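You operate a simulated robot arm through the tools that you are given. There is no shell and no other tool.

You run a simulated robot arm. Do the job below in one go: nothing can be reset, and whatever is moved stays where it is left.

JOB
Fill the feed tank to 25 L through the sieve cup.
Fine: sieve cup in the tank neck before the fill valve opens; valve closed at the mark; sieve cup back where it was; tank lid closed; spill a teaspoon at most.

Only the result counts: the job must be done as asked and must still hold three seconds after the hand-in. Knocking over, shifting, dropping, spilling or breaking anything else fails it. Lids that push on must go on centred and level and be pressed home; caps that screw on are set level and turned clockwise until they are tight.

ROBOT AND FRAMES
A 7-joint arm with a two-finger parallel gripper on a trunk, on a base that moves. Base frame: it is fixed to the floor where the robot stands at the start and does not move with it; the origin is under the middle of the robot, x ahead of it, y to its left, z up. Units: mm, degrees, N and s.
With the tool pointing down near the work surface it reaches from about 400 to 920 mm from the robot's upright axis, wherever it stands. Its first joint turns from -166.0 to 166.0 degrees. Places, roughly: steel sieve cup [3000, 1000, 1000]; tank lid [3100, 800, 1000]; tank neck [3100, 800, 900]. Payload 3.91 kg.
Tool frame: the origin (TCP) lies between the finger pads and is the grasp point; the fingertips stand 30 mm ahead of it; z points along the fingers, y is the line along which they close. The gripper opens to 110 mm. The fingers are 20 mm wide and 10 mm thick; the gripper's body (48 by 112 mm) begins 55 mm behind the TCP.
Orientation is told as [roll, pitch, yaw] about the base's x, y, z axes, in that order, counted from this pose: with the fingers straight down and closing along the base's y, the tool's x points along the base's -x, its y along +y and its z along -z.

CONTROLS
- The arm moves only by the tool drive_tool. Its argument "motion" is a list of rows, each a list of 3 entries, a list of its own where there are three numbers: the finger opening in mm, from 0 to 110, then the shift along the tool's x, y, z in mm, then the turn, a rotation vector about the tool's x, y, z in degrees. In form: [[jaw, [dx, dy, dz], [ax, ay, az]], ...]. A call has 1 to 20 rows; each row is the pose to reach, as a shift and turn from the pose commanded when the call began, along the tool's axes at that moment. Rows are played at 5 a second. More than 50 mm and 8.6 degrees between two rows, or a gripper value outside its range, and nothing of the call is played. A pose out of reach is approached as far as the arm can. The call stops where the force on the tool passes 50 N (or 10 N more than at its start, if that is more) or the arm is blocked; 0.2 s more then pass. The fingers move at their own pace (about 72 mm/s each) and stop on an object; they squeeze with about 44 N. The grip force told is the motor's: it shows also when the fingers shut on nothing. Time passes only in rows, and 0.2 s behind the last, so rows that repeat a pose let the fingers close. It gives the time, the measured TCP pose, the force on the tool (base axes), the opening and the grip force at its end, in the units of the frame above (readings bear some noise), with the torque about the TCP (base axes, N m) and any sound that the robot's microphone picked up.
- Cameras (640 x 400 px; columns grow to the right, rows downward): "scene" is now at [260.1, -7.8, 1299.4]; the picture's right is [-0.08, -1.00, 0.00], its down [-0.48, 0.04, -0.87] and it looks along [0.87, -0.07, -0.49] (base axes); focal length 260 px, centre (320, 200). "wrist" rides on the gripper at [72, 17, -103] in the tool frame; the picture's right is [-0.23, 0.97, 0.00], its down [-0.76, -0.18, -0.62] and it looks along [-0.61, -0.14, 0.78] (tool axes); focal length 222 px, centre (320, 200). There is no depth. A picture from a camera that has moved, and an enlarged one, comes with that camera's place and axes in the base frame and with its lens.
- camera(camera): a new picture of that camera. The clock stands still meanwhile.
- slide_trunk(by): slides the trunk up (or, below 0, down) by that many mm; the arm and the scene camera ride with it, the base frame stays. It gives what a move gives, with no picture.
- steer(legs): drives the robot by 1 to 6 legs, each [ahead, left, turn to the left] in mm, mm and degrees, along the robot's own axes; the way and the turn of a leg run together, so that a leg with both is an arc; at most 1500 mm and 180 degrees a leg. The arm and the cameras ride along, it lands a little off, and it stops where it bumps. It gives what a move gives.
- turn_head(pan, tilt): turns the head with the scene camera to pan (to the left, within 86 degrees either way) and tilt (down, from -29 to 69), counted from straight ahead of the robot. It gives what a move gives.
- enlarge(camera, box): a new picture of the part [left, top, right, bottom] of that camera's present view, enlarged. The clock stands still meanwhile.
- sign_off(): hands the job in; it is judged then, once.

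Nothing tells you exact positions but the pictures and the camera data. Unless the task says otherwise, let go and move clear before handing in.

The tools are called as a command line: name --argument value ..., lists and objects as JSON in quotes. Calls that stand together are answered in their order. drive_tool: Moves the arm, as the interface text tells. Its arguments: {"type":"object","properties":{"motion":{"type":"array","items":{"type":"array"}}},"required":["motion"]} The other tools are called the same way: slide_trunk (by) moves the trunk up or down; steer (legs) drives the base; turn_head (pan, tilt) turns the head that bears the scene camera; camera (camera) takes a picture; enlarge (camera, box) takes an enlarged picture of a part of a camera's view; sign_off () hands the job in.

At the start:

```text
t: 0.0
ee_pos: [518.3, -135.8, 1135.6]
orientation: [0.0, 0.0, 0.0]
force: [0.7, -0.1, -0.7]
torque: [-0.02, 0.0, -0.03]
finger_gap: 109.7
finger_force: 0.1
trunk travel left (down, up): [-475.0, 207.0]
robot x, y, heading: [1.6, 1.9, 0.1]
head pan, tilt (commanded): [-4.7, 29.1]
```

scene: 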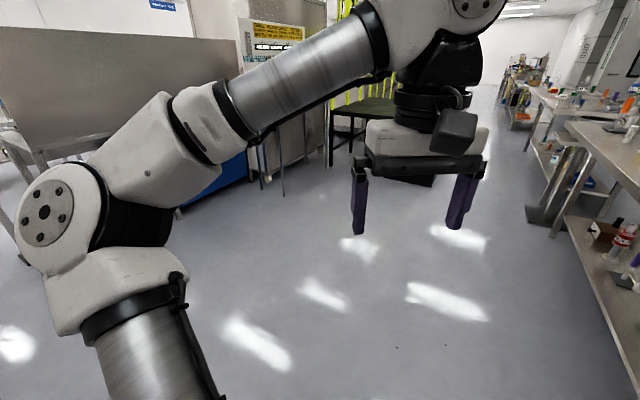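
wrist: 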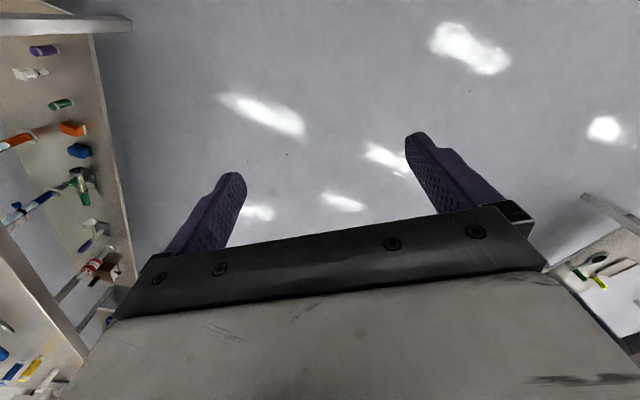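

I see the open lab aisle with the arm in front of the camera; the tank and sieve cup should be about 3 m ahead and 1 m to the left. First I look in that direction with the head.

turn_head --pan 20 --tilt 10

camera --camera "scene"

```text
t: 0.9
ee_pos: [518.4, -136.6, 1135.4]
orientation: [0.0, -0.1, 0.0]
force: [-0.4, -0.5, 0.2]
torque: [0.02, -0.02, -0.03]
finger_gap: 110.0
finger_force: 0.1
trunk travel left (down, up): [-475.0, 207.0]
robot x, y, heading: [-5.0, -1.4, -0.0]
head pan, tilt (commanded): [20.0, 10.0]
```

```text
taken
camera scene: at [257.0, 31.3, 1330.2], right [0.34, -0.94, 0.0], down [-0.16, -0.06, -0.98], along [0.93, 0.34, -0.17], focal length 260 px, centre (320, 200)
```

scene: 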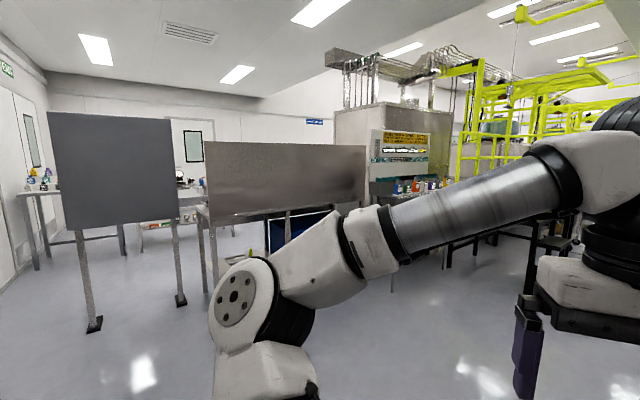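

A grey board stands on the left and a steel screen in front of a table lies just where the tank should be. I enlarge that part.

enlarge --camera "scene" --box '[190, 90, 470, 265]'

enlarge --camera "scene" --box '[0, 60, 320, 260]'

```text
2.29 times, centred on (330, 178) of scene
camera zoom: at [257.0, 31.3, 1330.2], right [0.34, -0.94, 0.0], down [-0.16, -0.06, -0.98], along [0.93, 0.34, -0.17], focal length 594 px, centre (297, 251)
```

zoom: 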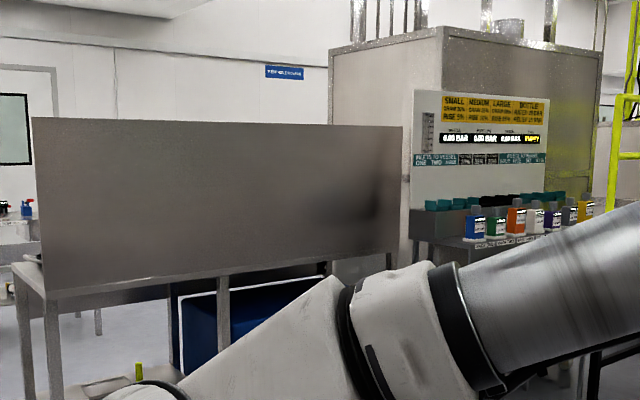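

```text
2.00 times, centred on (160, 160) of scene
camera zoom: at [257.0, 31.3, 1330.2], right [0.34, -0.94, 0.0], down [-0.16, -0.06, -0.98], along [0.93, 0.34, -0.17], focal length 520 px, centre (640, 280)
```

zoom: 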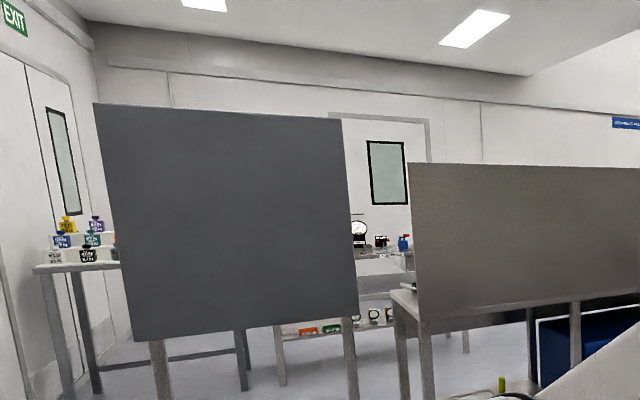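

The steel screen seems to hide the tank's table from here. I look further left and ahead for a way round.

turn_head --pan 60 --tilt 20

camera --camera "scene"

turn_head --pan -10 --tilt 15

camera --camera "scene"

```text
t: 2.0
ee_pos: [518.4, -136.2, 1135.2]
orientation: [0.0, 0.0, 0.0]
force: [0.2, -0.6, 0.6]
torque: [0.03, 0.0, 0.04]
finger_gap: 110.1
finger_force: 0.1
trunk travel left (down, up): [-475.0, 207.0]
robot x, y, heading: [3.0, -0.1, -0.0]
head pan, tilt (commanded): [60.0, 20.0]
```

```text
taken
camera scene: at [216.2, 80.2, 1314.0], right [0.87, -0.5, 0.0], down [-0.17, -0.3, -0.94], along [0.47, 0.81, -0.34], focal length 260 px, centre (320, 200)
```

scene: 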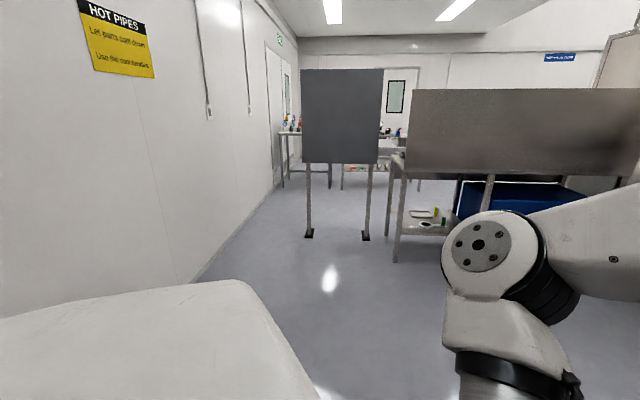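

```text
t: 3.4
ee_pos: [517.9, -137.3, 1135.0]
orientation: [0.1, -0.1, 0.0]
force: [-0.1, 0.5, 0.1]
torque: [0.02, 0.03, 0.0]
finger_gap: 110.2
finger_force: 0.1
trunk travel left (down, up): [-475.0, 207.0]
robot x, y, heading: [2.4, 0.6, 0.1]
head pan, tilt (commanded): [-10.0, 15.0]
```

```text
taken
camera scene: at [261.6, -16.6, 1322.1], right [-0.17, -0.98, 0.0], down [-0.26, 0.04, -0.97], along [0.95, -0.17, -0.26], focal length 260 px, centre (320, 200)
```

scene: 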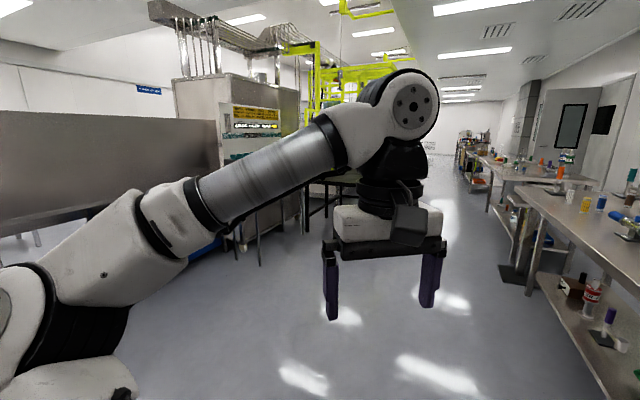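

The screened table stands slanted to my left, its near-left leg at about (1820, 1460). I enlarge the region at its right end, where thin legs stand on the floor.

enlarge --camera "scene" --box '[150, 80, 390, 280]'

turn_head --pan 10 --tilt 25

camera --camera "scene"

```text
2.00 times, centred on (270, 180) of scene
camera zoom: at [261.6, -16.6, 1322.1], right [-0.17, -0.98, 0.0], down [-0.26, 0.04, -0.97], along [0.95, -0.17, -0.26], focal length 520 px, centre (420, 240)
```

zoom: 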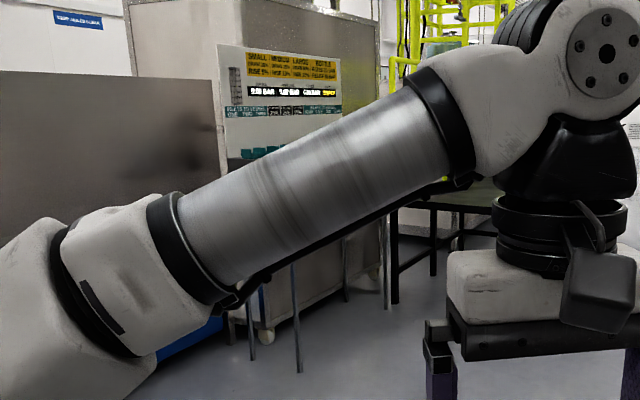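

```text
t: 4.2
ee_pos: [518.5, -136.4, 1135.0]
orientation: [0.0, 0.1, 0.0]
force: [0.1, -0.7, 0.8]
torque: [-0.02, 0.01, 0.01]
finger_gap: 109.9
finger_force: 0.1
trunk travel left (down, up): [-475.0, 207.0]
robot x, y, heading: [-0.1, 4.9, 0.1]
head pan, tilt (commanded): [10.0, 25.0]
```

```text
taken
camera scene: at [260.3, 15.5, 1306.0], right [0.17, -0.98, 0.0], down [-0.42, -0.07, -0.91], along [0.89, 0.16, -0.42], focal length 260 px, centre (320, 200)
```

scene: 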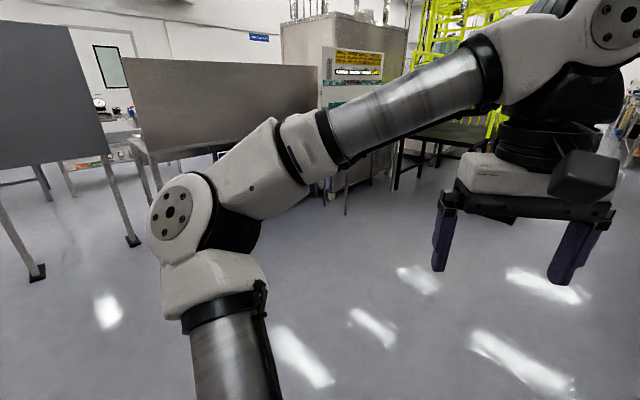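

The screen runs roughly from (1870, 1500) to (3290, 570), and the tank should stand just behind its right end. I drive ahead to look in from the right side.

steer --legs '[[1500, -300, 0]]'

turn_head --pan 55 --tilt 15

camera --camera "scene"

turn_head --pan 20 --tilt 15

camera --camera "scene"

```text
refused: leg 1 is longer than a leg can be; nothing moved
```

```text
t: 5.3
ee_pos: [518.4, -136.8, 1135.2]
orientation: [0.0, 0.0, 0.0]
force: [0.1, 0.5, 0.5]
torque: [0.01, -0.02, 0.01]
finger_gap: 109.9
finger_force: 0.0
trunk travel left (down, up): [-475.0, 207.0]
robot x, y, heading: [1.0, 3.0, -0.2]
head pan, tilt (commanded): [55.0, 15.0]
```

```text
taken
camera scene: at [223.2, 76.1, 1322.1], right [0.82, -0.57, 0.0], down [-0.15, -0.21, -0.97], along [0.55, 0.79, -0.26], focal length 260 px, centre (320, 200)
```

scene: 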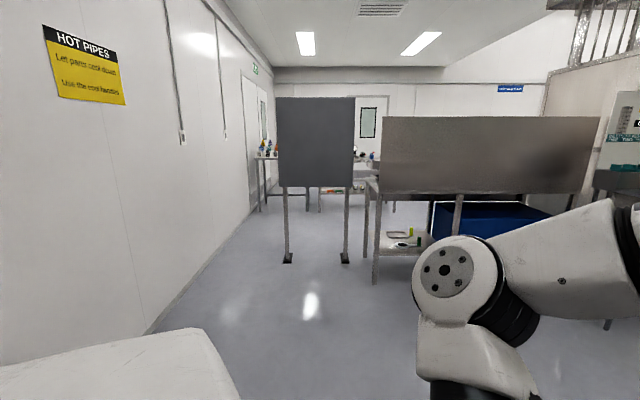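

```text
t: 6.3
ee_pos: [518.1, -136.6, 1135.0]
orientation: [0.0, -0.1, 0.0]
force: [-0.3, -0.8, -0.3]
torque: [0.01, -0.01, 0.01]
finger_gap: 110.1
finger_force: 0.1
trunk travel left (down, up): [-475.0, 207.0]
robot x, y, heading: [-1.0, 3.5, 0.1]
head pan, tilt (commanded): [20.0, 15.0]
```

```text
taken
camera scene: at [257.3, 31.6, 1322.2], right [0.34, -0.94, 0.0], down [-0.24, -0.09, -0.97], along [0.91, 0.33, -0.26], focal length 260 px, centre (320, 200)
```

scene: 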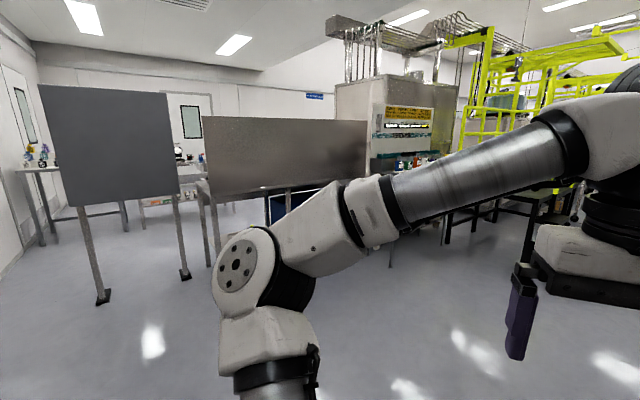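

The leg was too long by a little; everything else stays as described. I drive slightly less and look again.

steer --legs '[[1400, -350, 0]]'

turn_head --pan 55 --tilt 15

camera --camera "scene"

turn_head --pan 0 --tilt 15

camera --camera "scene"

```text
t: 13.5
ee_pos: [1913.4, -483.3, 1136.1]
orientation: [0.0, 0.0, 0.1]
force: [0.0, -0.1, -0.5]
torque: [0.01, 0.03, 0.03]
finger_gap: 110.3
finger_force: 0.0
trunk travel left (down, up): [-475.0, 207.0]
robot x, y, heading: [1395.3, -348.0, -0.0]
head pan, tilt (commanded): [20.0, 15.0]
```

```text
t: 14.5
ee_pos: [1912.5, -483.8, 1135.1]
orientation: [0.0, -0.1, 0.0]
force: [0.1, 0.8, -0.2]
torque: [0.06, -0.03, 0.0]
finger_gap: 110.1
finger_force: 0.1
trunk travel left (down, up): [-475.0, 207.0]
robot x, y, heading: [1396.0, -349.0, -0.2]
head pan, tilt (commanded): [55.0, 15.0]
```

```text
taken
camera scene: at [1617.5, -271.6, 1322.2], right [0.82, -0.57, 0.0], down [-0.15, -0.21, -0.97], along [0.55, 0.79, -0.26], focal length 260 px, centre (320, 200)
```

scene: 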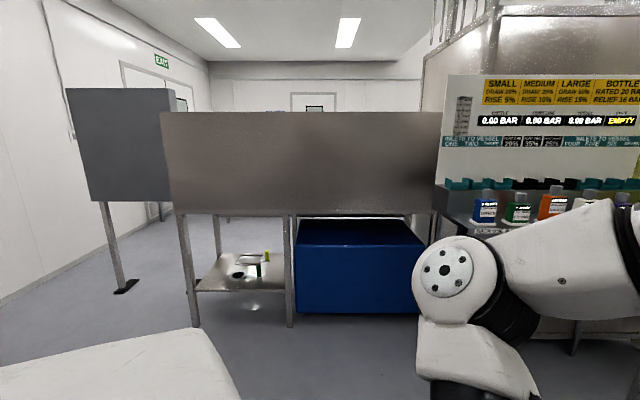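

```text
t: 15.7
ee_pos: [1913.1, -483.0, 1134.0]
orientation: [0.1, 0.0, 0.1]
force: [-0.7, -0.6, 0.1]
torque: [0.01, -0.01, 0.0]
finger_gap: 109.8
finger_force: 0.0
trunk travel left (down, up): [-475.0, 207.0]
robot x, y, heading: [1390.1, -344.5, 0.0]
head pan, tilt (commanded): [0.0, 15.0]
```

```text
taken
camera scene: at [1657.3, -348.1, 1322.2], right [0.0, -1.0, 0.0], down [-0.26, 0.0, -0.97], along [0.97, 0.0, -0.26], focal length 260 px, centre (320, 200)
```

scene: 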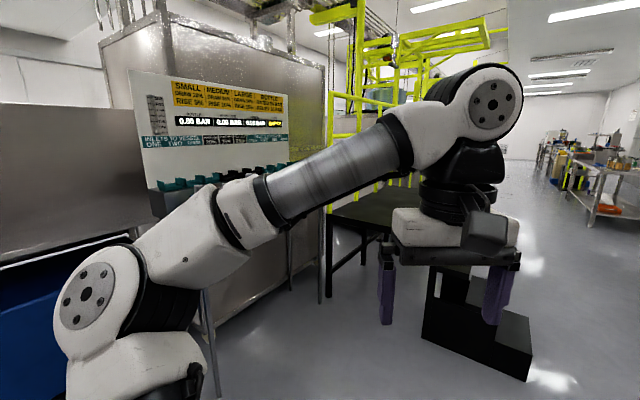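

The screen closes off the front of the table and its right end meets the machine, so I must go round the left to reach the tank from behind. I check my own footprint first.

turn_head --pan 80 --tilt 65

camera --camera "scene"

turn_head --pan -60 --tilt 60

camera --camera "scene"

```text
t: 17.3
ee_pos: [1913.7, -483.5, 1135.6]
orientation: [0.0, 0.0, 0.0]
force: [0.2, -0.2, 0.0]
torque: [-0.01, -0.01, 0.01]
finger_gap: 109.9
finger_force: 0.0
trunk travel left (down, up): [-475.0, 207.0]
robot x, y, heading: [1393.2, -347.7, 0.1]
head pan, tilt (commanded): [80.0, 65.0]
```

```text
taken
camera scene: at [1574.5, -288.3, 1250.3], right [0.98, -0.17, 0.0], down [-0.16, -0.89, -0.42], along [0.07, 0.42, -0.91], focal length 260 px, centre (320, 200)
```

scene: 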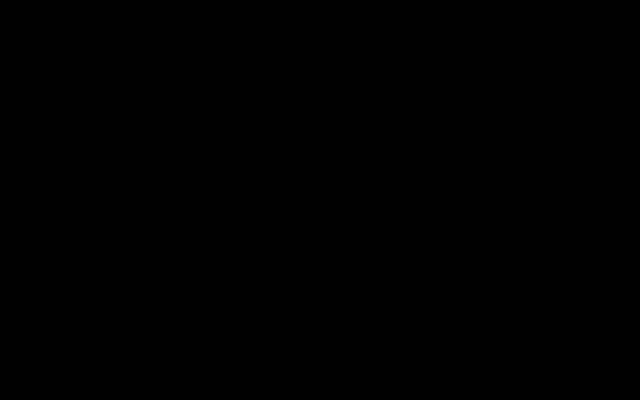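

```text
t: 19.5
ee_pos: [1912.6, -484.7, 1135.1]
orientation: [0.0, 0.0, 0.1]
force: [0.5, -0.1, -0.2]
torque: [0.01, 0.05, -0.03]
finger_gap: 110.6
finger_force: 0.0
trunk travel left (down, up): [-475.0, 207.0]
robot x, y, heading: [1393.8, -346.8, -0.1]
head pan, tilt (commanded): [-60.0, 60.0]
```

```text
taken
camera scene: at [1597.2, -405.8, 1255.9], right [-0.87, -0.5, 0.0], down [-0.43, 0.75, -0.5], along [0.25, -0.43, -0.87], focal length 260 px, centre (320, 200)
```

scene: 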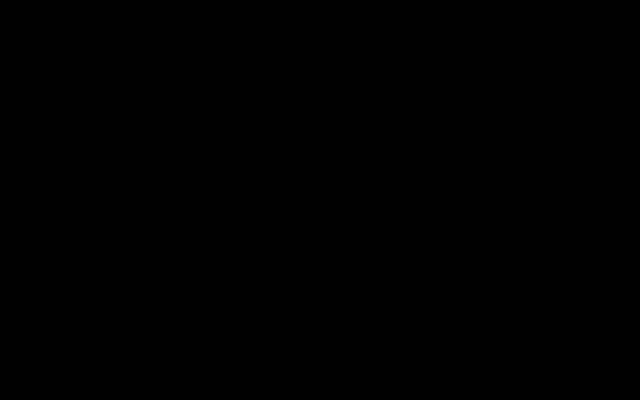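

Both downward views are black, since the camera looks into the robot itself. I try milder tilts.

turn_head --pan 40 --tilt 45

camera --camera "scene"

turn_head --pan 86 --tilt 25

camera --camera "scene"

camera --camera "wrist"

```text
t: 21.2
ee_pos: [1913.1, -484.5, 1135.8]
orientation: [0.0, 0.0, 0.0]
force: [0.0, -0.4, 0.3]
torque: [-0.02, 0.0, 0.03]
finger_gap: 109.8
finger_force: 0.1
trunk travel left (down, up): [-475.0, 207.0]
robot x, y, heading: [1391.6, -345.8, -0.1]
head pan, tilt (commanded): [40.0, 45.0]
```

```text
taken
camera scene: at [1626.2, -295.9, 1275.3], right [0.64, -0.77, 0.0], down [-0.54, -0.45, -0.71], along [0.54, 0.45, -0.71], focal length 260 px, centre (320, 200)
```

scene: 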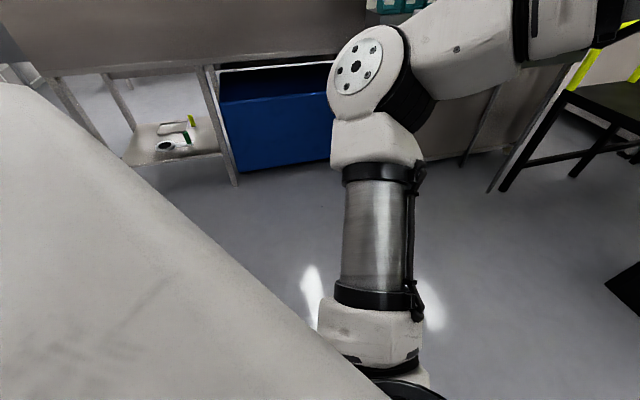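

```text
t: 22.4
ee_pos: [1912.8, -484.7, 1135.0]
orientation: [0.0, 0.0, 0.0]
force: [0.0, 0.5, 0.6]
torque: [0.0, 0.04, 0.02]
finger_gap: 110.0
finger_force: 0.0
trunk travel left (down, up): [-475.0, 207.0]
robot x, y, heading: [1396.5, -351.1, -0.0]
head pan, tilt (commanded): [85.9, 25.0]
```

```text
taken
camera scene: at [1570.5, -256.2, 1305.9], right [1.0, -0.07, 0.0], down [-0.03, -0.42, -0.91], along [0.07, 0.9, -0.42], focal length 260 px, centre (320, 200)
```

scene: 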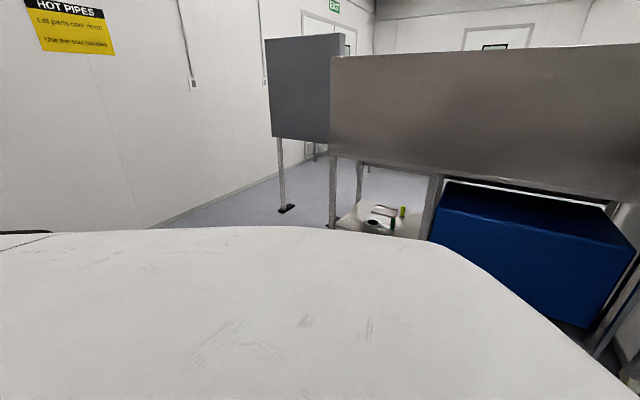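

```text
taken
camera wrist: at [1839.5, -465.9, 1238.1], right [0.23, 0.97, 0.0], down [0.76, -0.18, 0.62], along [0.61, -0.14, -0.78], focal length 222 px, centre (320, 200)
```

wrist: 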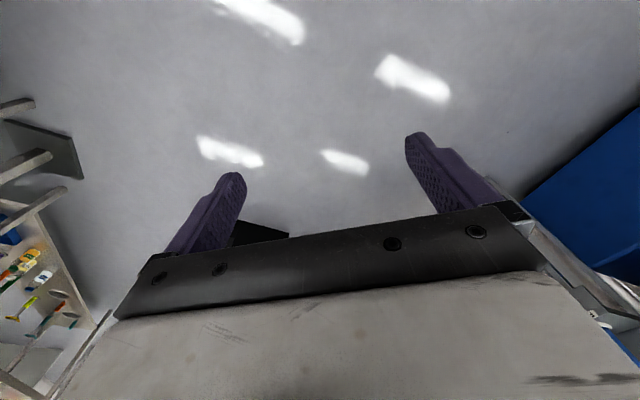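

The robot's torso hides the floor near me, but the room looks open between the screened table, the dark board and the left wall. I turn to the room's axis and move left until I face the gap between the board and the wall.

steer --legs '[[0, 0, 55], [0, 1000, 0], [0, 950, 0]]'

turn_head --pan 5 --tilt 25

camera --camera "scene"

turn_head --pan -40 --tilt 20

camera --camera "scene"

```text
t: 40.3
ee_pos: [209.7, 1116.2, 1135.3]
orientation: [-0.1, 0.0, 54.8]
force: [0.0, -0.1, 0.0]
torque: [-0.01, -0.03, 0.01]
finger_gap: 110.3
finger_force: 0.0
trunk travel left (down, up): [-475.0, 207.0]
robot x, y, heading: [-196.0, 775.1, 54.7]
head pan, tilt (commanded): [85.9, 25.0]
```

```text
t: 41.8
ee_pos: [210.1, 1115.0, 1135.7]
orientation: [0.0, 0.1, 54.8]
force: [-0.1, 0.5, -0.2]
torque: [0.02, -0.02, -0.02]
finger_gap: 110.1
finger_force: 0.0
trunk travel left (down, up): [-475.0, 207.0]
robot x, y, heading: [-201.6, 770.2, 54.7]
head pan, tilt (commanded): [5.0, 25.0]
```

```text
taken
camera scene: at [-55.7, 989.7, 1305.9], right [0.86, -0.5, 0.0], down [-0.21, -0.37, -0.91], along [0.46, 0.78, -0.42], focal length 260 px, centre (320, 200)
```

scene: 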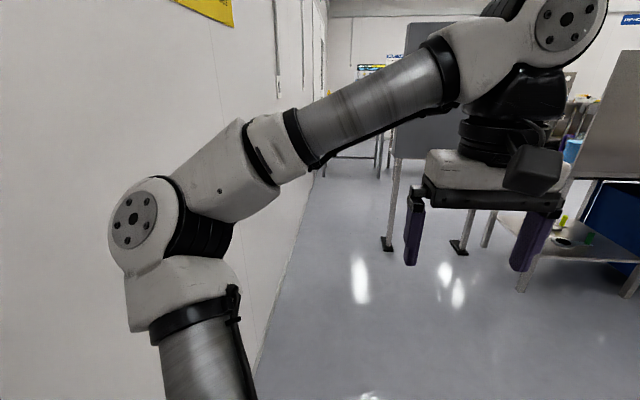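

```text
t: 43.0
ee_pos: [210.2, 1118.0, 1135.9]
orientation: [0.0, 0.1, 54.7]
force: [-0.2, 0.5, 0.7]
torque: [0.0, 0.01, 0.04]
finger_gap: 110.0
finger_force: 0.0
trunk travel left (down, up): [-475.0, 207.0]
robot x, y, heading: [-199.1, 771.9, 54.6]
head pan, tilt (commanded): [-40.0, 20.0]
```

```text
taken
camera scene: at [-12.0, 933.9, 1314.0], right [0.26, -0.97, 0.0], down [-0.33, -0.09, -0.94], along [0.91, 0.24, -0.34], focal length 260 px, centre (320, 200)
```

scene: 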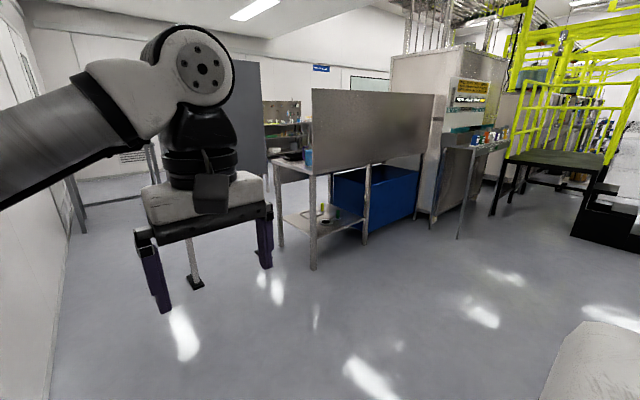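

From here I can see the left end of the screened table: it is only about 550 mm deep, with something blue on it. I enlarge it and the gap ahead.

enlarge --camera "scene" --box '[220, 60, 460, 260]'

turn_head --pan -20 --tilt 20

camera --camera "scene"

```text
2.00 times, centred on (340, 160) of scene
camera zoom: at [-12.0, 933.9, 1314.0], right [0.26, -0.97, 0.0], down [-0.33, -0.09, -0.94], along [0.91, 0.24, -0.34], focal length 520 px, centre (280, 280)
```

zoom: 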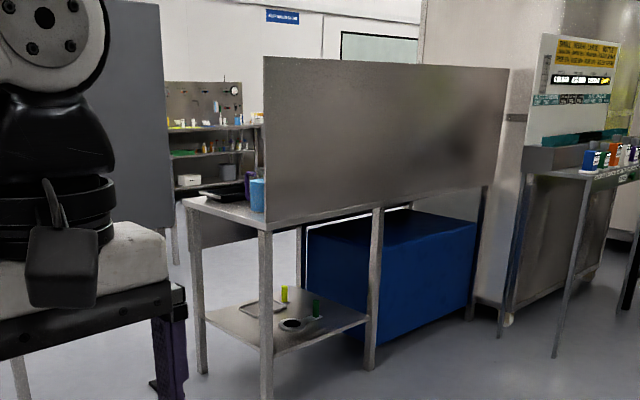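

```text
t: 43.8
ee_pos: [211.3, 1118.3, 1134.3]
orientation: [0.0, -0.1, 54.8]
force: [0.8, 0.3, -0.4]
torque: [0.0, 0.02, 0.01]
finger_gap: 109.6
finger_force: 0.1
trunk travel left (down, up): [-475.0, 207.0]
robot x, y, heading: [-202.4, 771.3, 55.0]
head pan, tilt (commanded): [-20.0, 20.0]
```

```text
taken
camera scene: at [-25.5, 963.1, 1314.0], right [0.57, -0.82, 0.0], down [-0.28, -0.2, -0.94], along [0.77, 0.54, -0.34], focal length 260 px, centre (320, 200)
```

scene: 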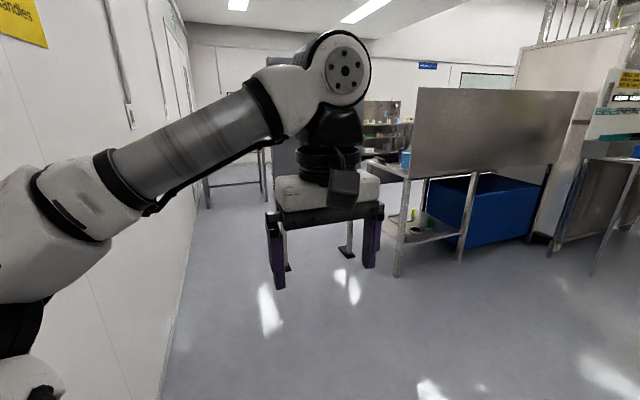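

The gap between the dark board (its left foot near (1370, 2300)) and the wall is about 770 mm wide and I am centred on it. I drive ahead up to it and look again.

steer --legs '[[1300, 0, 0]]'

turn_head --pan -30 --tilt 25

camera --camera "scene"

turn_head --pan 15 --tilt 20

camera --camera "scene"

```text
t: 50.3
ee_pos: [964.8, 2183.2, 1135.1]
orientation: [0.1, -0.1, 54.7]
force: [0.1, -0.3, -0.3]
torque: [0.0, -0.01, 0.02]
finger_gap: 109.7
finger_force: 0.1
trunk travel left (down, up): [-475.0, 207.0]
robot x, y, heading: [554.5, 1837.5, 54.4]
head pan, tilt (commanded): [-20.0, 20.0]
```

```text
t: 51.1
ee_pos: [964.1, 2183.1, 1134.9]
orientation: [0.0, -0.1, 54.7]
force: [-0.5, -0.1, 0.2]
torque: [0.0, -0.03, -0.03]
finger_gap: 109.9
finger_force: 0.0
trunk travel left (down, up): [-475.0, 207.0]
robot x, y, heading: [550.4, 1839.3, 54.9]
head pan, tilt (commanded): [-30.0, 25.0]
```

```text
taken
camera scene: at [735.4, 2015.6, 1305.9], right [0.42, -0.91, 0.0], down [-0.38, -0.18, -0.91], along [0.82, 0.38, -0.42], focal length 260 px, centre (320, 200)
```

scene: 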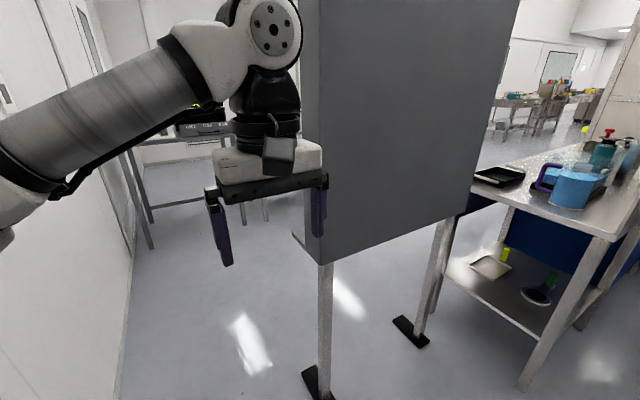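

```text
t: 52.2
ee_pos: [964.9, 2183.5, 1135.1]
orientation: [0.0, 0.0, 54.6]
force: [-0.9, 0.1, 0.0]
torque: [-0.01, -0.02, 0.03]
finger_gap: 110.1
finger_force: 0.0
trunk travel left (down, up): [-475.0, 207.0]
robot x, y, heading: [551.8, 1840.8, 54.5]
head pan, tilt (commanded): [15.0, 20.0]
```

```text
taken
camera scene: at [684.0, 2064.3, 1314.0], right [0.94, -0.35, 0.0], down [-0.12, -0.32, -0.94], along [0.33, 0.88, -0.34], focal length 260 px, centre (320, 200)
```

scene: 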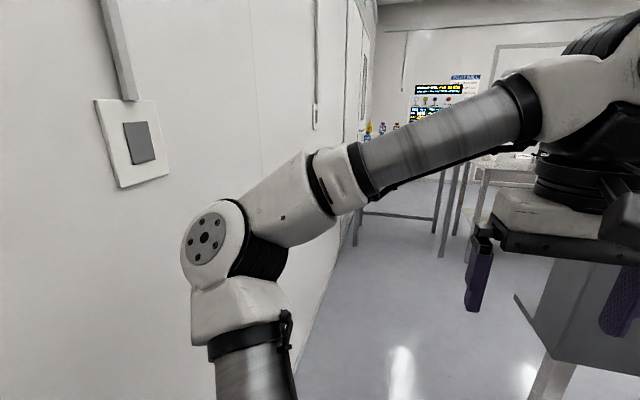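

The gap spans from the board's edge (u about -880 in room axes) to the wall (about -1570), and I stand close to its middle. I trim slightly left and drive through in steps.

steer --legs '[[500, 20, 0.5]]'

turn_head --pan -55 --tilt 25

camera --camera "scene"

turn_head --pan 65 --tilt 25

camera --camera "scene"

```text
t: 55.1
ee_pos: [1226.7, 2607.3, 1135.8]
orientation: [-0.1, -0.1, 55.5]
force: [-0.2, 0.0, 0.4]
torque: [0.0, -0.01, 0.04]
finger_gap: 109.9
finger_force: 0.1
trunk travel left (down, up): [-475.0, 207.0]
robot x, y, heading: [822.0, 2255.4, 55.3]
head pan, tilt (commanded): [15.0, 20.0]
```

```text
t: 56.5
ee_pos: [1226.3, 2606.0, 1135.6]
orientation: [0.0, 0.1, 55.5]
force: [-0.6, -0.5, 0.3]
torque: [-0.03, 0.01, -0.04]
finger_gap: 110.1
finger_force: 0.0
trunk travel left (down, up): [-475.0, 207.0]
robot x, y, heading: [823.6, 2256.1, 55.6]
head pan, tilt (commanded): [-55.0, 25.0]
```

```text
taken
camera scene: at [1009.1, 2396.8, 1305.9], right [0.01, -1.0, 0.0], down [-0.42, 0.0, -0.91], along [0.91, 0.01, -0.42], focal length 260 px, centre (320, 200)
```

scene: 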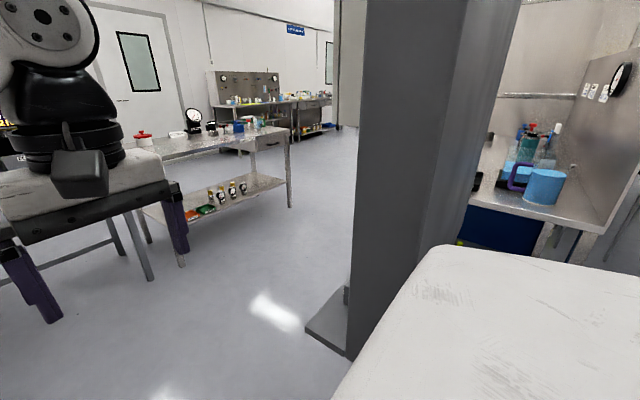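

```text
t: 58.5
ee_pos: [1228.3, 2605.8, 1135.1]
orientation: [-0.1, -0.1, 55.5]
force: [0.4, -0.4, 0.2]
torque: [0.01, -0.02, 0.03]
finger_gap: 110.0
finger_force: 0.0
trunk travel left (down, up): [-475.0, 207.0]
robot x, y, heading: [822.0, 2256.7, 55.5]
head pan, tilt (commanded): [65.0, 25.0]
```

```text
taken
camera scene: at [870.3, 2475.4, 1305.9], right [0.86, 0.51, 0.0], down [0.21, -0.36, -0.91], along [-0.46, 0.78, -0.42], focal length 260 px, centre (320, 200)
```

scene: 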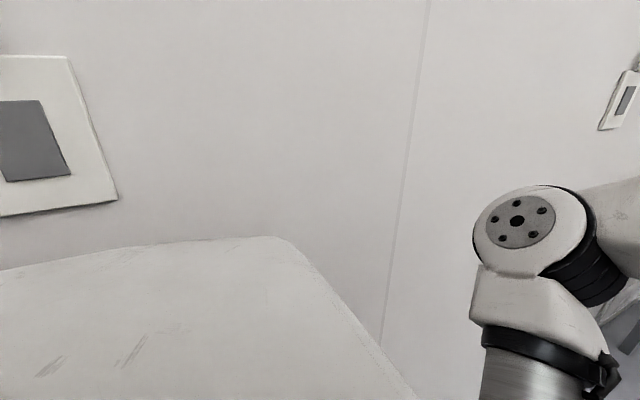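

The torso is only about 350 mm wide and the board's edge is some 330 mm to my right, so I can pass. Behind it there is free floor between the screened table and a back bench, so I drive on and look at the table from behind.

steer --legs '[[1130, 0, 0]]'

turn_head --pan -80 --tilt 20

camera --camera "scene"

enlarge --camera "scene" --box '[320, 60, 640, 260]'

```text
t: 64.3
ee_pos: [1874.3, 3537.3, 1134.5]
orientation: [0.1, -0.1, 55.1]
force: [0.2, 0.7, -0.1]
torque: [-0.01, 0.0, -0.01]
finger_gap: 110.1
finger_force: 0.1
trunk travel left (down, up): [-475.0, 207.0]
robot x, y, heading: [1467.7, 3188.7, 55.2]
head pan, tilt (commanded): [65.0, 25.0]
```

```text
t: 66.6
ee_pos: [1874.1, 3535.8, 1135.6]
orientation: [0.0, 0.0, 55.2]
force: [-0.3, -0.5, 0.3]
torque: [0.02, 0.02, 0.01]
finger_gap: 110.1
finger_force: 0.0
trunk travel left (down, up): [-475.0, 207.0]
robot x, y, heading: [1466.7, 3188.8, 55.4]
head pan, tilt (commanded): [-80.0, 20.0]
```

```text
taken
camera scene: at [1647.1, 3288.9, 1314.0], right [-0.42, -0.91, 0.0], down [-0.31, 0.14, -0.94], along [0.85, -0.39, -0.34], focal length 260 px, centre (320, 200)
```

scene: 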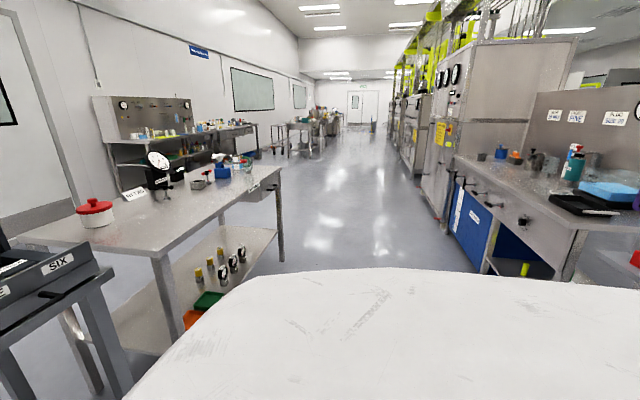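

```text
2.00 times, centred on (480, 160) of scene
camera zoom: at [1647.1, 3288.9, 1314.0], right [-0.42, -0.91, 0.0], down [-0.31, 0.14, -0.94], along [0.85, -0.39, -0.34], focal length 520 px, centre (0, 280)
```

zoom: 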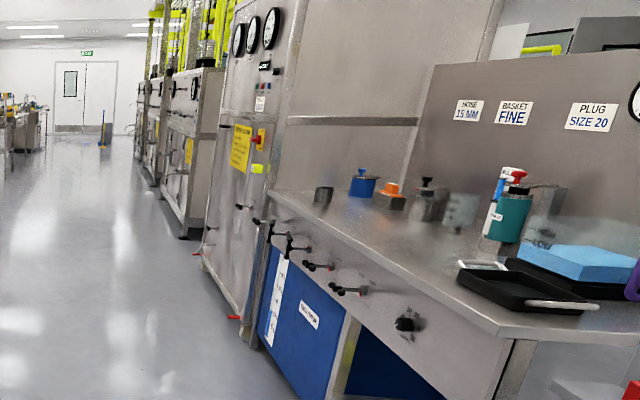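

Now I see the working side: signs "BASKET FINE", valves along the front edge, a blue tank under the table with a level gauge, and a blue lid near the right end. I turn right and drive along the table.

steer --legs '[[0, 0, -90], [1400, 100, 0]]'

turn_head --pan -45 --tilt 25

camera --camera "scene"

turn_head --pan 0 --tilt 20

camera --camera "scene"

```text
t: 77.6
ee_pos: [2991.3, 2016.3, 1136.6]
orientation: [0.0, 0.0, -36.8]
force: [-0.1, -1.2, 0.4]
torque: [-0.01, 0.01, 0.0]
finger_gap: 109.9
finger_force: 0.0
trunk travel left (down, up): [-475.0, 207.0]
robot x, y, heading: [2654.9, 2438.5, -36.3]
head pan, tilt (commanded): [-80.0, 20.0]
```

```text
t: 78.6
ee_pos: [2990.7, 2017.9, 1135.6]
orientation: [0.1, -0.1, -36.7]
force: [1.0, 0.6, 0.1]
torque: [0.0, 0.01, 0.03]
finger_gap: 109.7
finger_force: 0.1
trunk travel left (down, up): [-475.0, 207.0]
robot x, y, heading: [2655.9, 2434.4, -36.7]
head pan, tilt (commanded): [-45.0, 25.0]
```

```text
taken
camera scene: at [2805.6, 2242.9, 1305.9], right [-0.99, -0.14, 0.0], down [-0.06, 0.42, -0.91], along [0.13, -0.9, -0.42], focal length 260 px, centre (320, 200)
```

scene: 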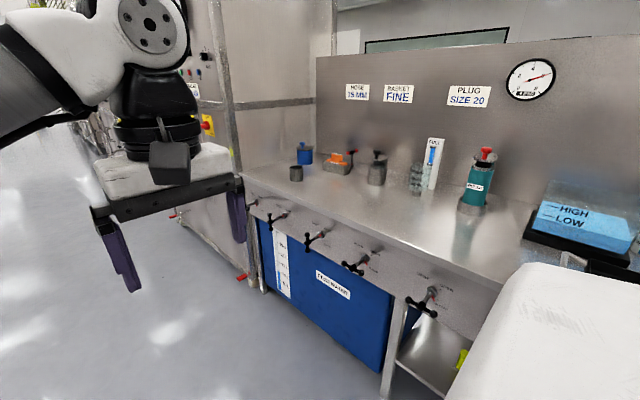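

```text
t: 79.7
ee_pos: [2991.4, 2016.9, 1135.5]
orientation: [0.0, 0.0, -36.7]
force: [-1.0, -0.2, 0.3]
torque: [0.01, 0.0, 0.01]
finger_gap: 110.3
finger_force: 0.0
trunk travel left (down, up): [-475.0, 207.0]
robot x, y, heading: [2652.8, 2435.9, -36.9]
head pan, tilt (commanded): [0.0, 20.0]
```

```text
taken
camera scene: at [2867.0, 2278.4, 1314.0], right [-0.6, -0.8, 0.0], down [-0.27, 0.2, -0.94], along [0.75, -0.56, -0.34], focal length 260 px, centre (320, 200)
```

scene: 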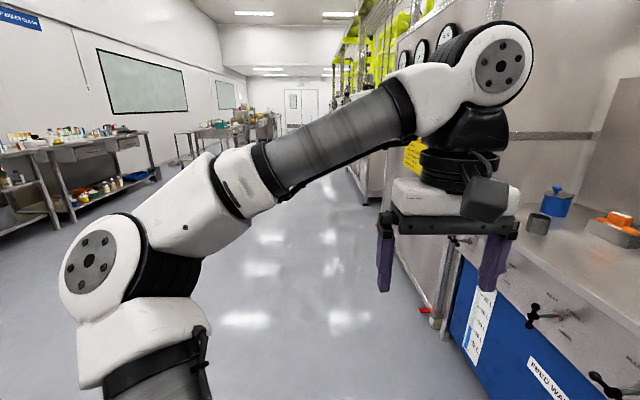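

Now I see a blue "feed water" tank beneath the table with a level strip, a small steel cup and a blue lid on the table's far right, and four black valve handles on the front panel. I enlarge the details.

turn_head --pan -45 --tilt 25

enlarge --camera "scene" --box '[230, 60, 390, 160]'

enlarge --camera "scene" --box '[230, 130, 390, 230]'

enlarge --camera "scene" --box '[230, 190, 390, 310]'

enlarge --camera "scene" --box '[350, 120, 510, 220]'

```text
t: 80.8
ee_pos: [2991.5, 2017.1, 1135.2]
orientation: [0.0, 0.0, -36.7]
force: [0.2, 0.4, -0.1]
torque: [0.04, 0.01, -0.02]
finger_gap: 110.0
finger_force: 0.2
trunk travel left (down, up): [-475.0, 207.0]
robot x, y, heading: [2657.4, 2436.8, -36.8]
head pan, tilt (commanded): [-45.0, 25.0]
```

```text
4.00 times, centred on (310, 110) of scene
camera zoom: at [2805.8, 2242.9, 1305.9], right [-0.99, -0.15, 0.0], down [-0.06, 0.42, -0.91], along [0.13, -0.9, -0.42], focal length 1040 px, centre (360, 560)
```

zoom: 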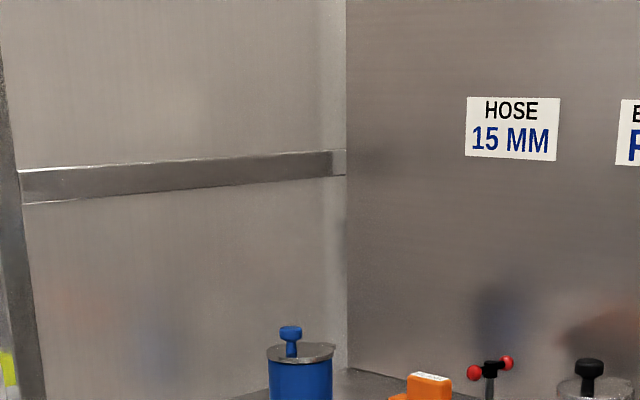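

```text
4.00 times, centred on (310, 180) of scene
camera zoom: at [2805.8, 2242.9, 1305.9], right [-0.99, -0.15, 0.0], down [-0.06, 0.42, -0.91], along [0.13, -0.9, -0.42], focal length 1040 px, centre (360, 280)
```

zoom: 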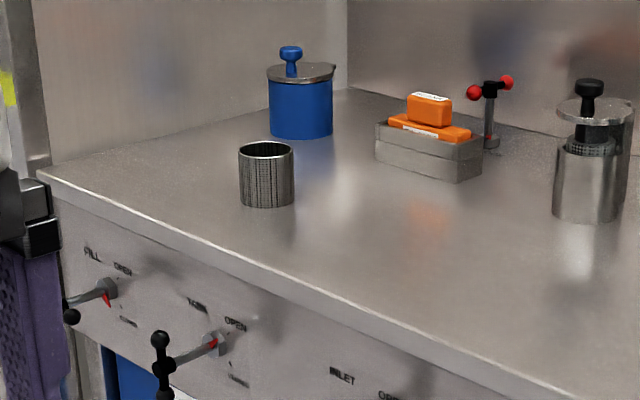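

```text
3.33 times, centred on (310, 250) of scene
camera zoom: at [2805.8, 2242.9, 1305.9], right [-0.99, -0.15, 0.0], down [-0.06, 0.42, -0.91], along [0.13, -0.9, -0.42], focal length 867 px, centre (353, 33)
```

zoom: 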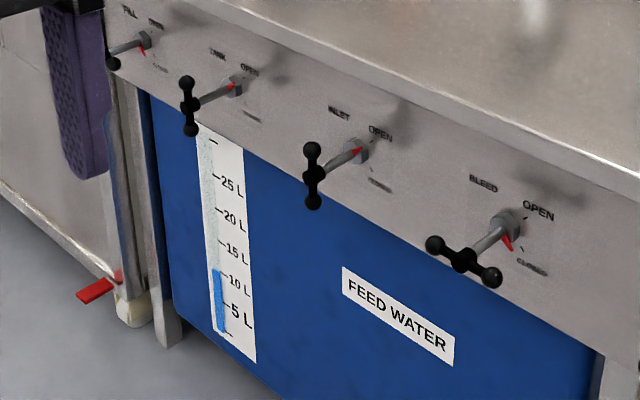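

```text
4.00 times, centred on (430, 170) of scene
camera zoom: at [2805.8, 2242.9, 1305.9], right [-0.99, -0.15, 0.0], down [-0.06, 0.42, -0.91], along [0.13, -0.9, -0.42], focal length 1040 px, centre (-120, 320)
```

zoom: 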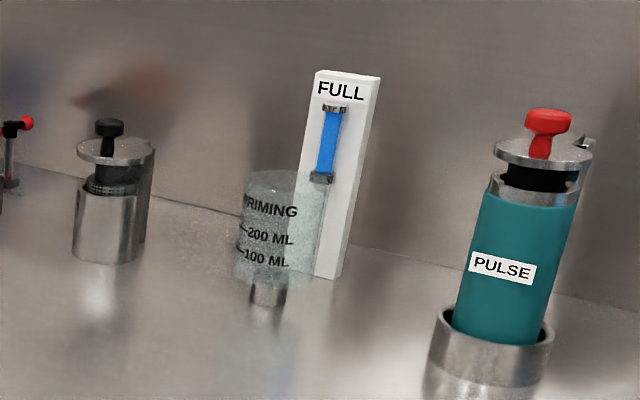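

I can read the setup: FILL, TANK, INLET and BLEED valves (red pointers), level strip at about 10–11 L, sieve cup near (3100, 1030), blue tank neck with its lid near (3110, 755). I drive in front of them and face the table.

steer --legs '[[1230, 60, 0], [0, 0, -88.3]]'

turn_head --pan 10 --tilt 30

camera --camera "scene"

camera --camera "wrist"

```text
t: 90.9
ee_pos: [3272.7, 1405.6, 1134.4]
orientation: [0.0, 0.0, -124.4]
force: [-0.2, 0.1, -0.3]
torque: [-0.02, -0.01, 0.03]
finger_gap: 110.1
finger_force: 0.1
trunk travel left (down, up): [-475.0, 207.0]
robot x, y, heading: [3676.1, 1753.7, -124.2]
head pan, tilt (commanded): [-45.0, 25.0]
```

```text
t: 92.2
ee_pos: [3274.0, 1406.2, 1134.8]
orientation: [0.1, 0.0, -124.6]
force: [0.2, 0.5, 0.3]
torque: [0.04, -0.01, 0.01]
finger_gap: 109.9
finger_force: 0.0
trunk travel left (down, up): [-475.0, 207.0]
robot x, y, heading: [3679.1, 1757.3, -124.5]
head pan, tilt (commanded): [10.0, 30.0]
```

```text
taken
camera scene: at [3544.1, 1533.1, 1298.0], right [-0.91, 0.41, 0.0], down [0.21, 0.45, -0.87], along [-0.36, -0.79, -0.5], focal length 260 px, centre (320, 200)
```

scene: 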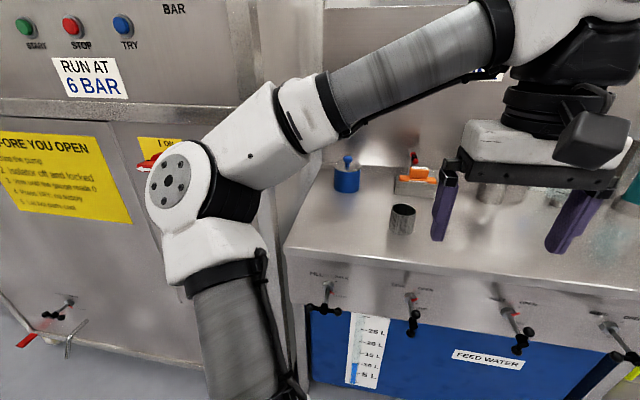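

```text
taken
camera wrist: at [3326.6, 1456.6, 1238.0], right [0.67, -0.74, 0.0], down [-0.58, -0.53, 0.62], along [-0.46, -0.42, -0.78], focal length 222 px, centre (320, 200)
```

wrist: 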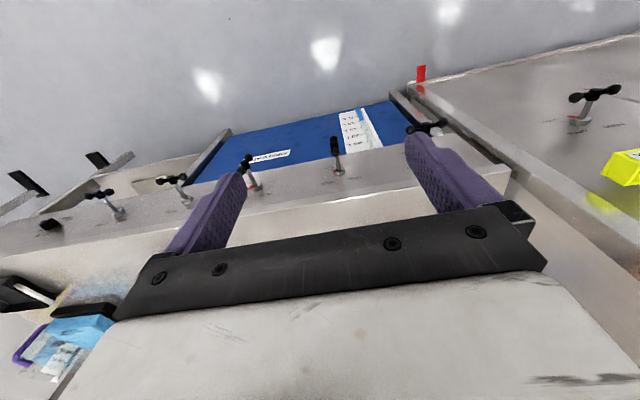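

I'm now facing the table with the tank lid, the cup and the FILL valve in view. I enlarge the details to find positions and how the lid is hinged, and read the signs.

enlarge --camera "scene" --box '[300, 140, 460, 240]'

enlarge --camera "scene" --box '[290, 250, 450, 350]'

enlarge --camera "scene" --box '[0, 120, 160, 240]'

enlarge --camera "scene" --box '[330, 300, 410, 400]'

```text
4.00 times, centred on (380, 190) of scene
camera zoom: at [3544.1, 1533.1, 1298.0], right [-0.91, 0.41, 0.0], down [0.21, 0.45, -0.87], along [-0.36, -0.79, -0.5], focal length 1040 px, centre (80, 240)
```

zoom: 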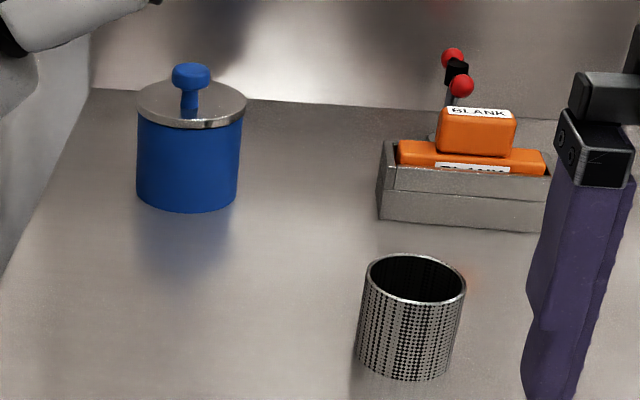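

```text
4.00 times, centred on (370, 300) of scene
camera zoom: at [3544.1, 1533.1, 1298.0], right [-0.91, 0.41, 0.0], down [0.21, 0.45, -0.87], along [-0.36, -0.79, -0.5], focal length 1040 px, centre (120, -200)
```

zoom: 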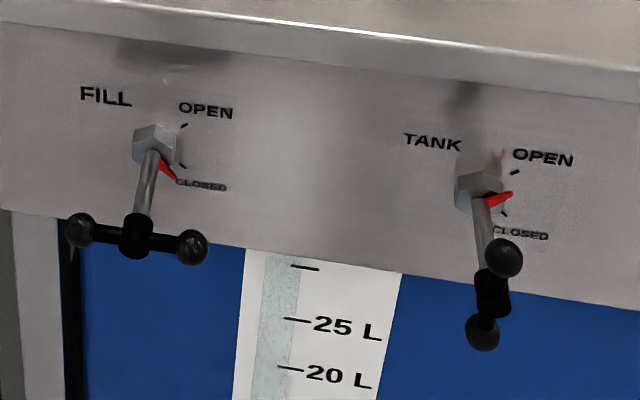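

```text
3.33 times, centred on (80, 180) of scene
camera zoom: at [3544.1, 1533.1, 1298.0], right [-0.91, 0.41, 0.0], down [0.21, 0.45, -0.87], along [-0.36, -0.79, -0.5], focal length 867 px, centre (1120, 267)
```

zoom: 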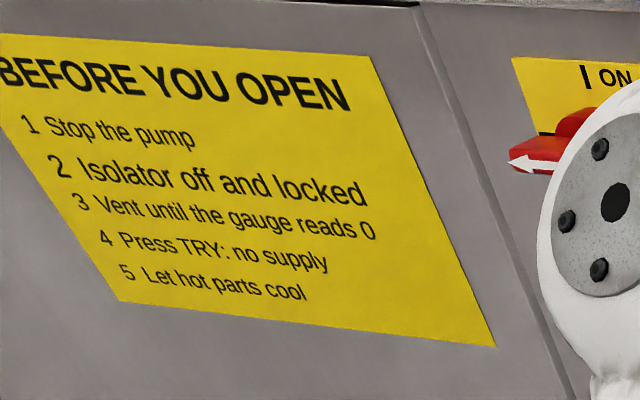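

```text
4.00 times, centred on (370, 350) of scene
camera zoom: at [3544.1, 1533.1, 1298.0], right [-0.91, 0.41, 0.0], down [0.21, 0.45, -0.87], along [-0.36, -0.79, -0.5], focal length 1040 px, centre (120, -400)
```

zoom: 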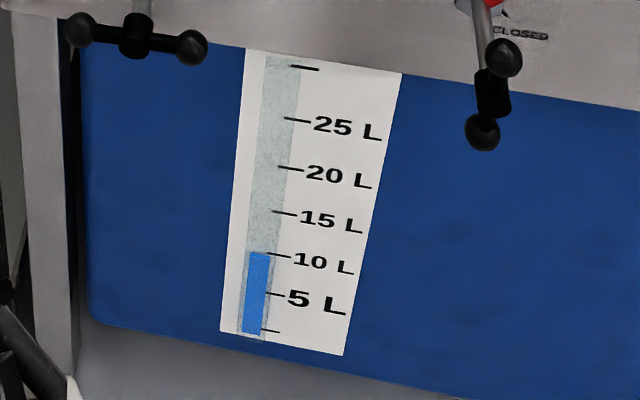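

The level stands at the 10 L tick, FILL points to CLOSED, and the tank lid seems to have an ear at the back like a hinge. I look closer at the lid and neck.

enlarge --camera "scene" --box '[325, 145, 373, 200]'

enlarge --camera "scene" --box '[380, 190, 428, 245]'

```text
7.27 times, centred on (349, 172) of scene
camera zoom: at [3544.1, 1533.1, 1298.0], right [-0.91, 0.41, 0.0], down [0.21, 0.45, -0.87], along [-0.36, -0.79, -0.5], focal length 1891 px, centre (109, 400)
```

zoom: 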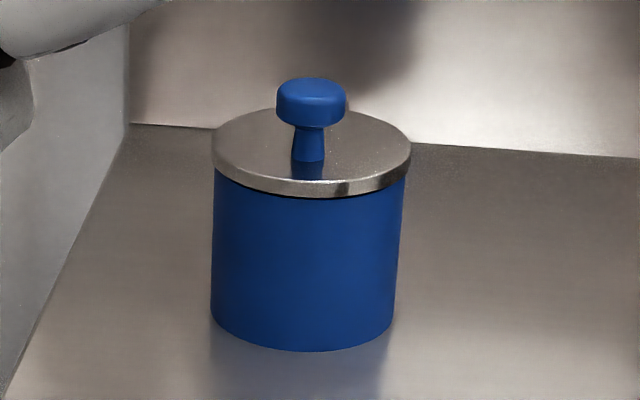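

```text
7.27 times, centred on (404, 218) of scene
camera zoom: at [3544.1, 1533.1, 1298.0], right [-0.91, 0.41, 0.0], down [0.21, 0.45, -0.87], along [-0.36, -0.79, -0.5], focal length 1891 px, centre (-291, 73)
```

zoom: 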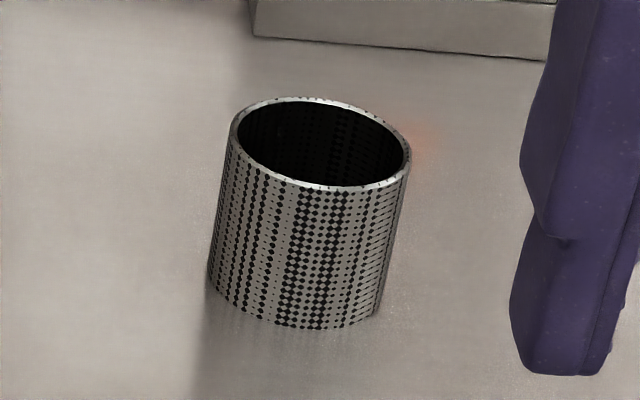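

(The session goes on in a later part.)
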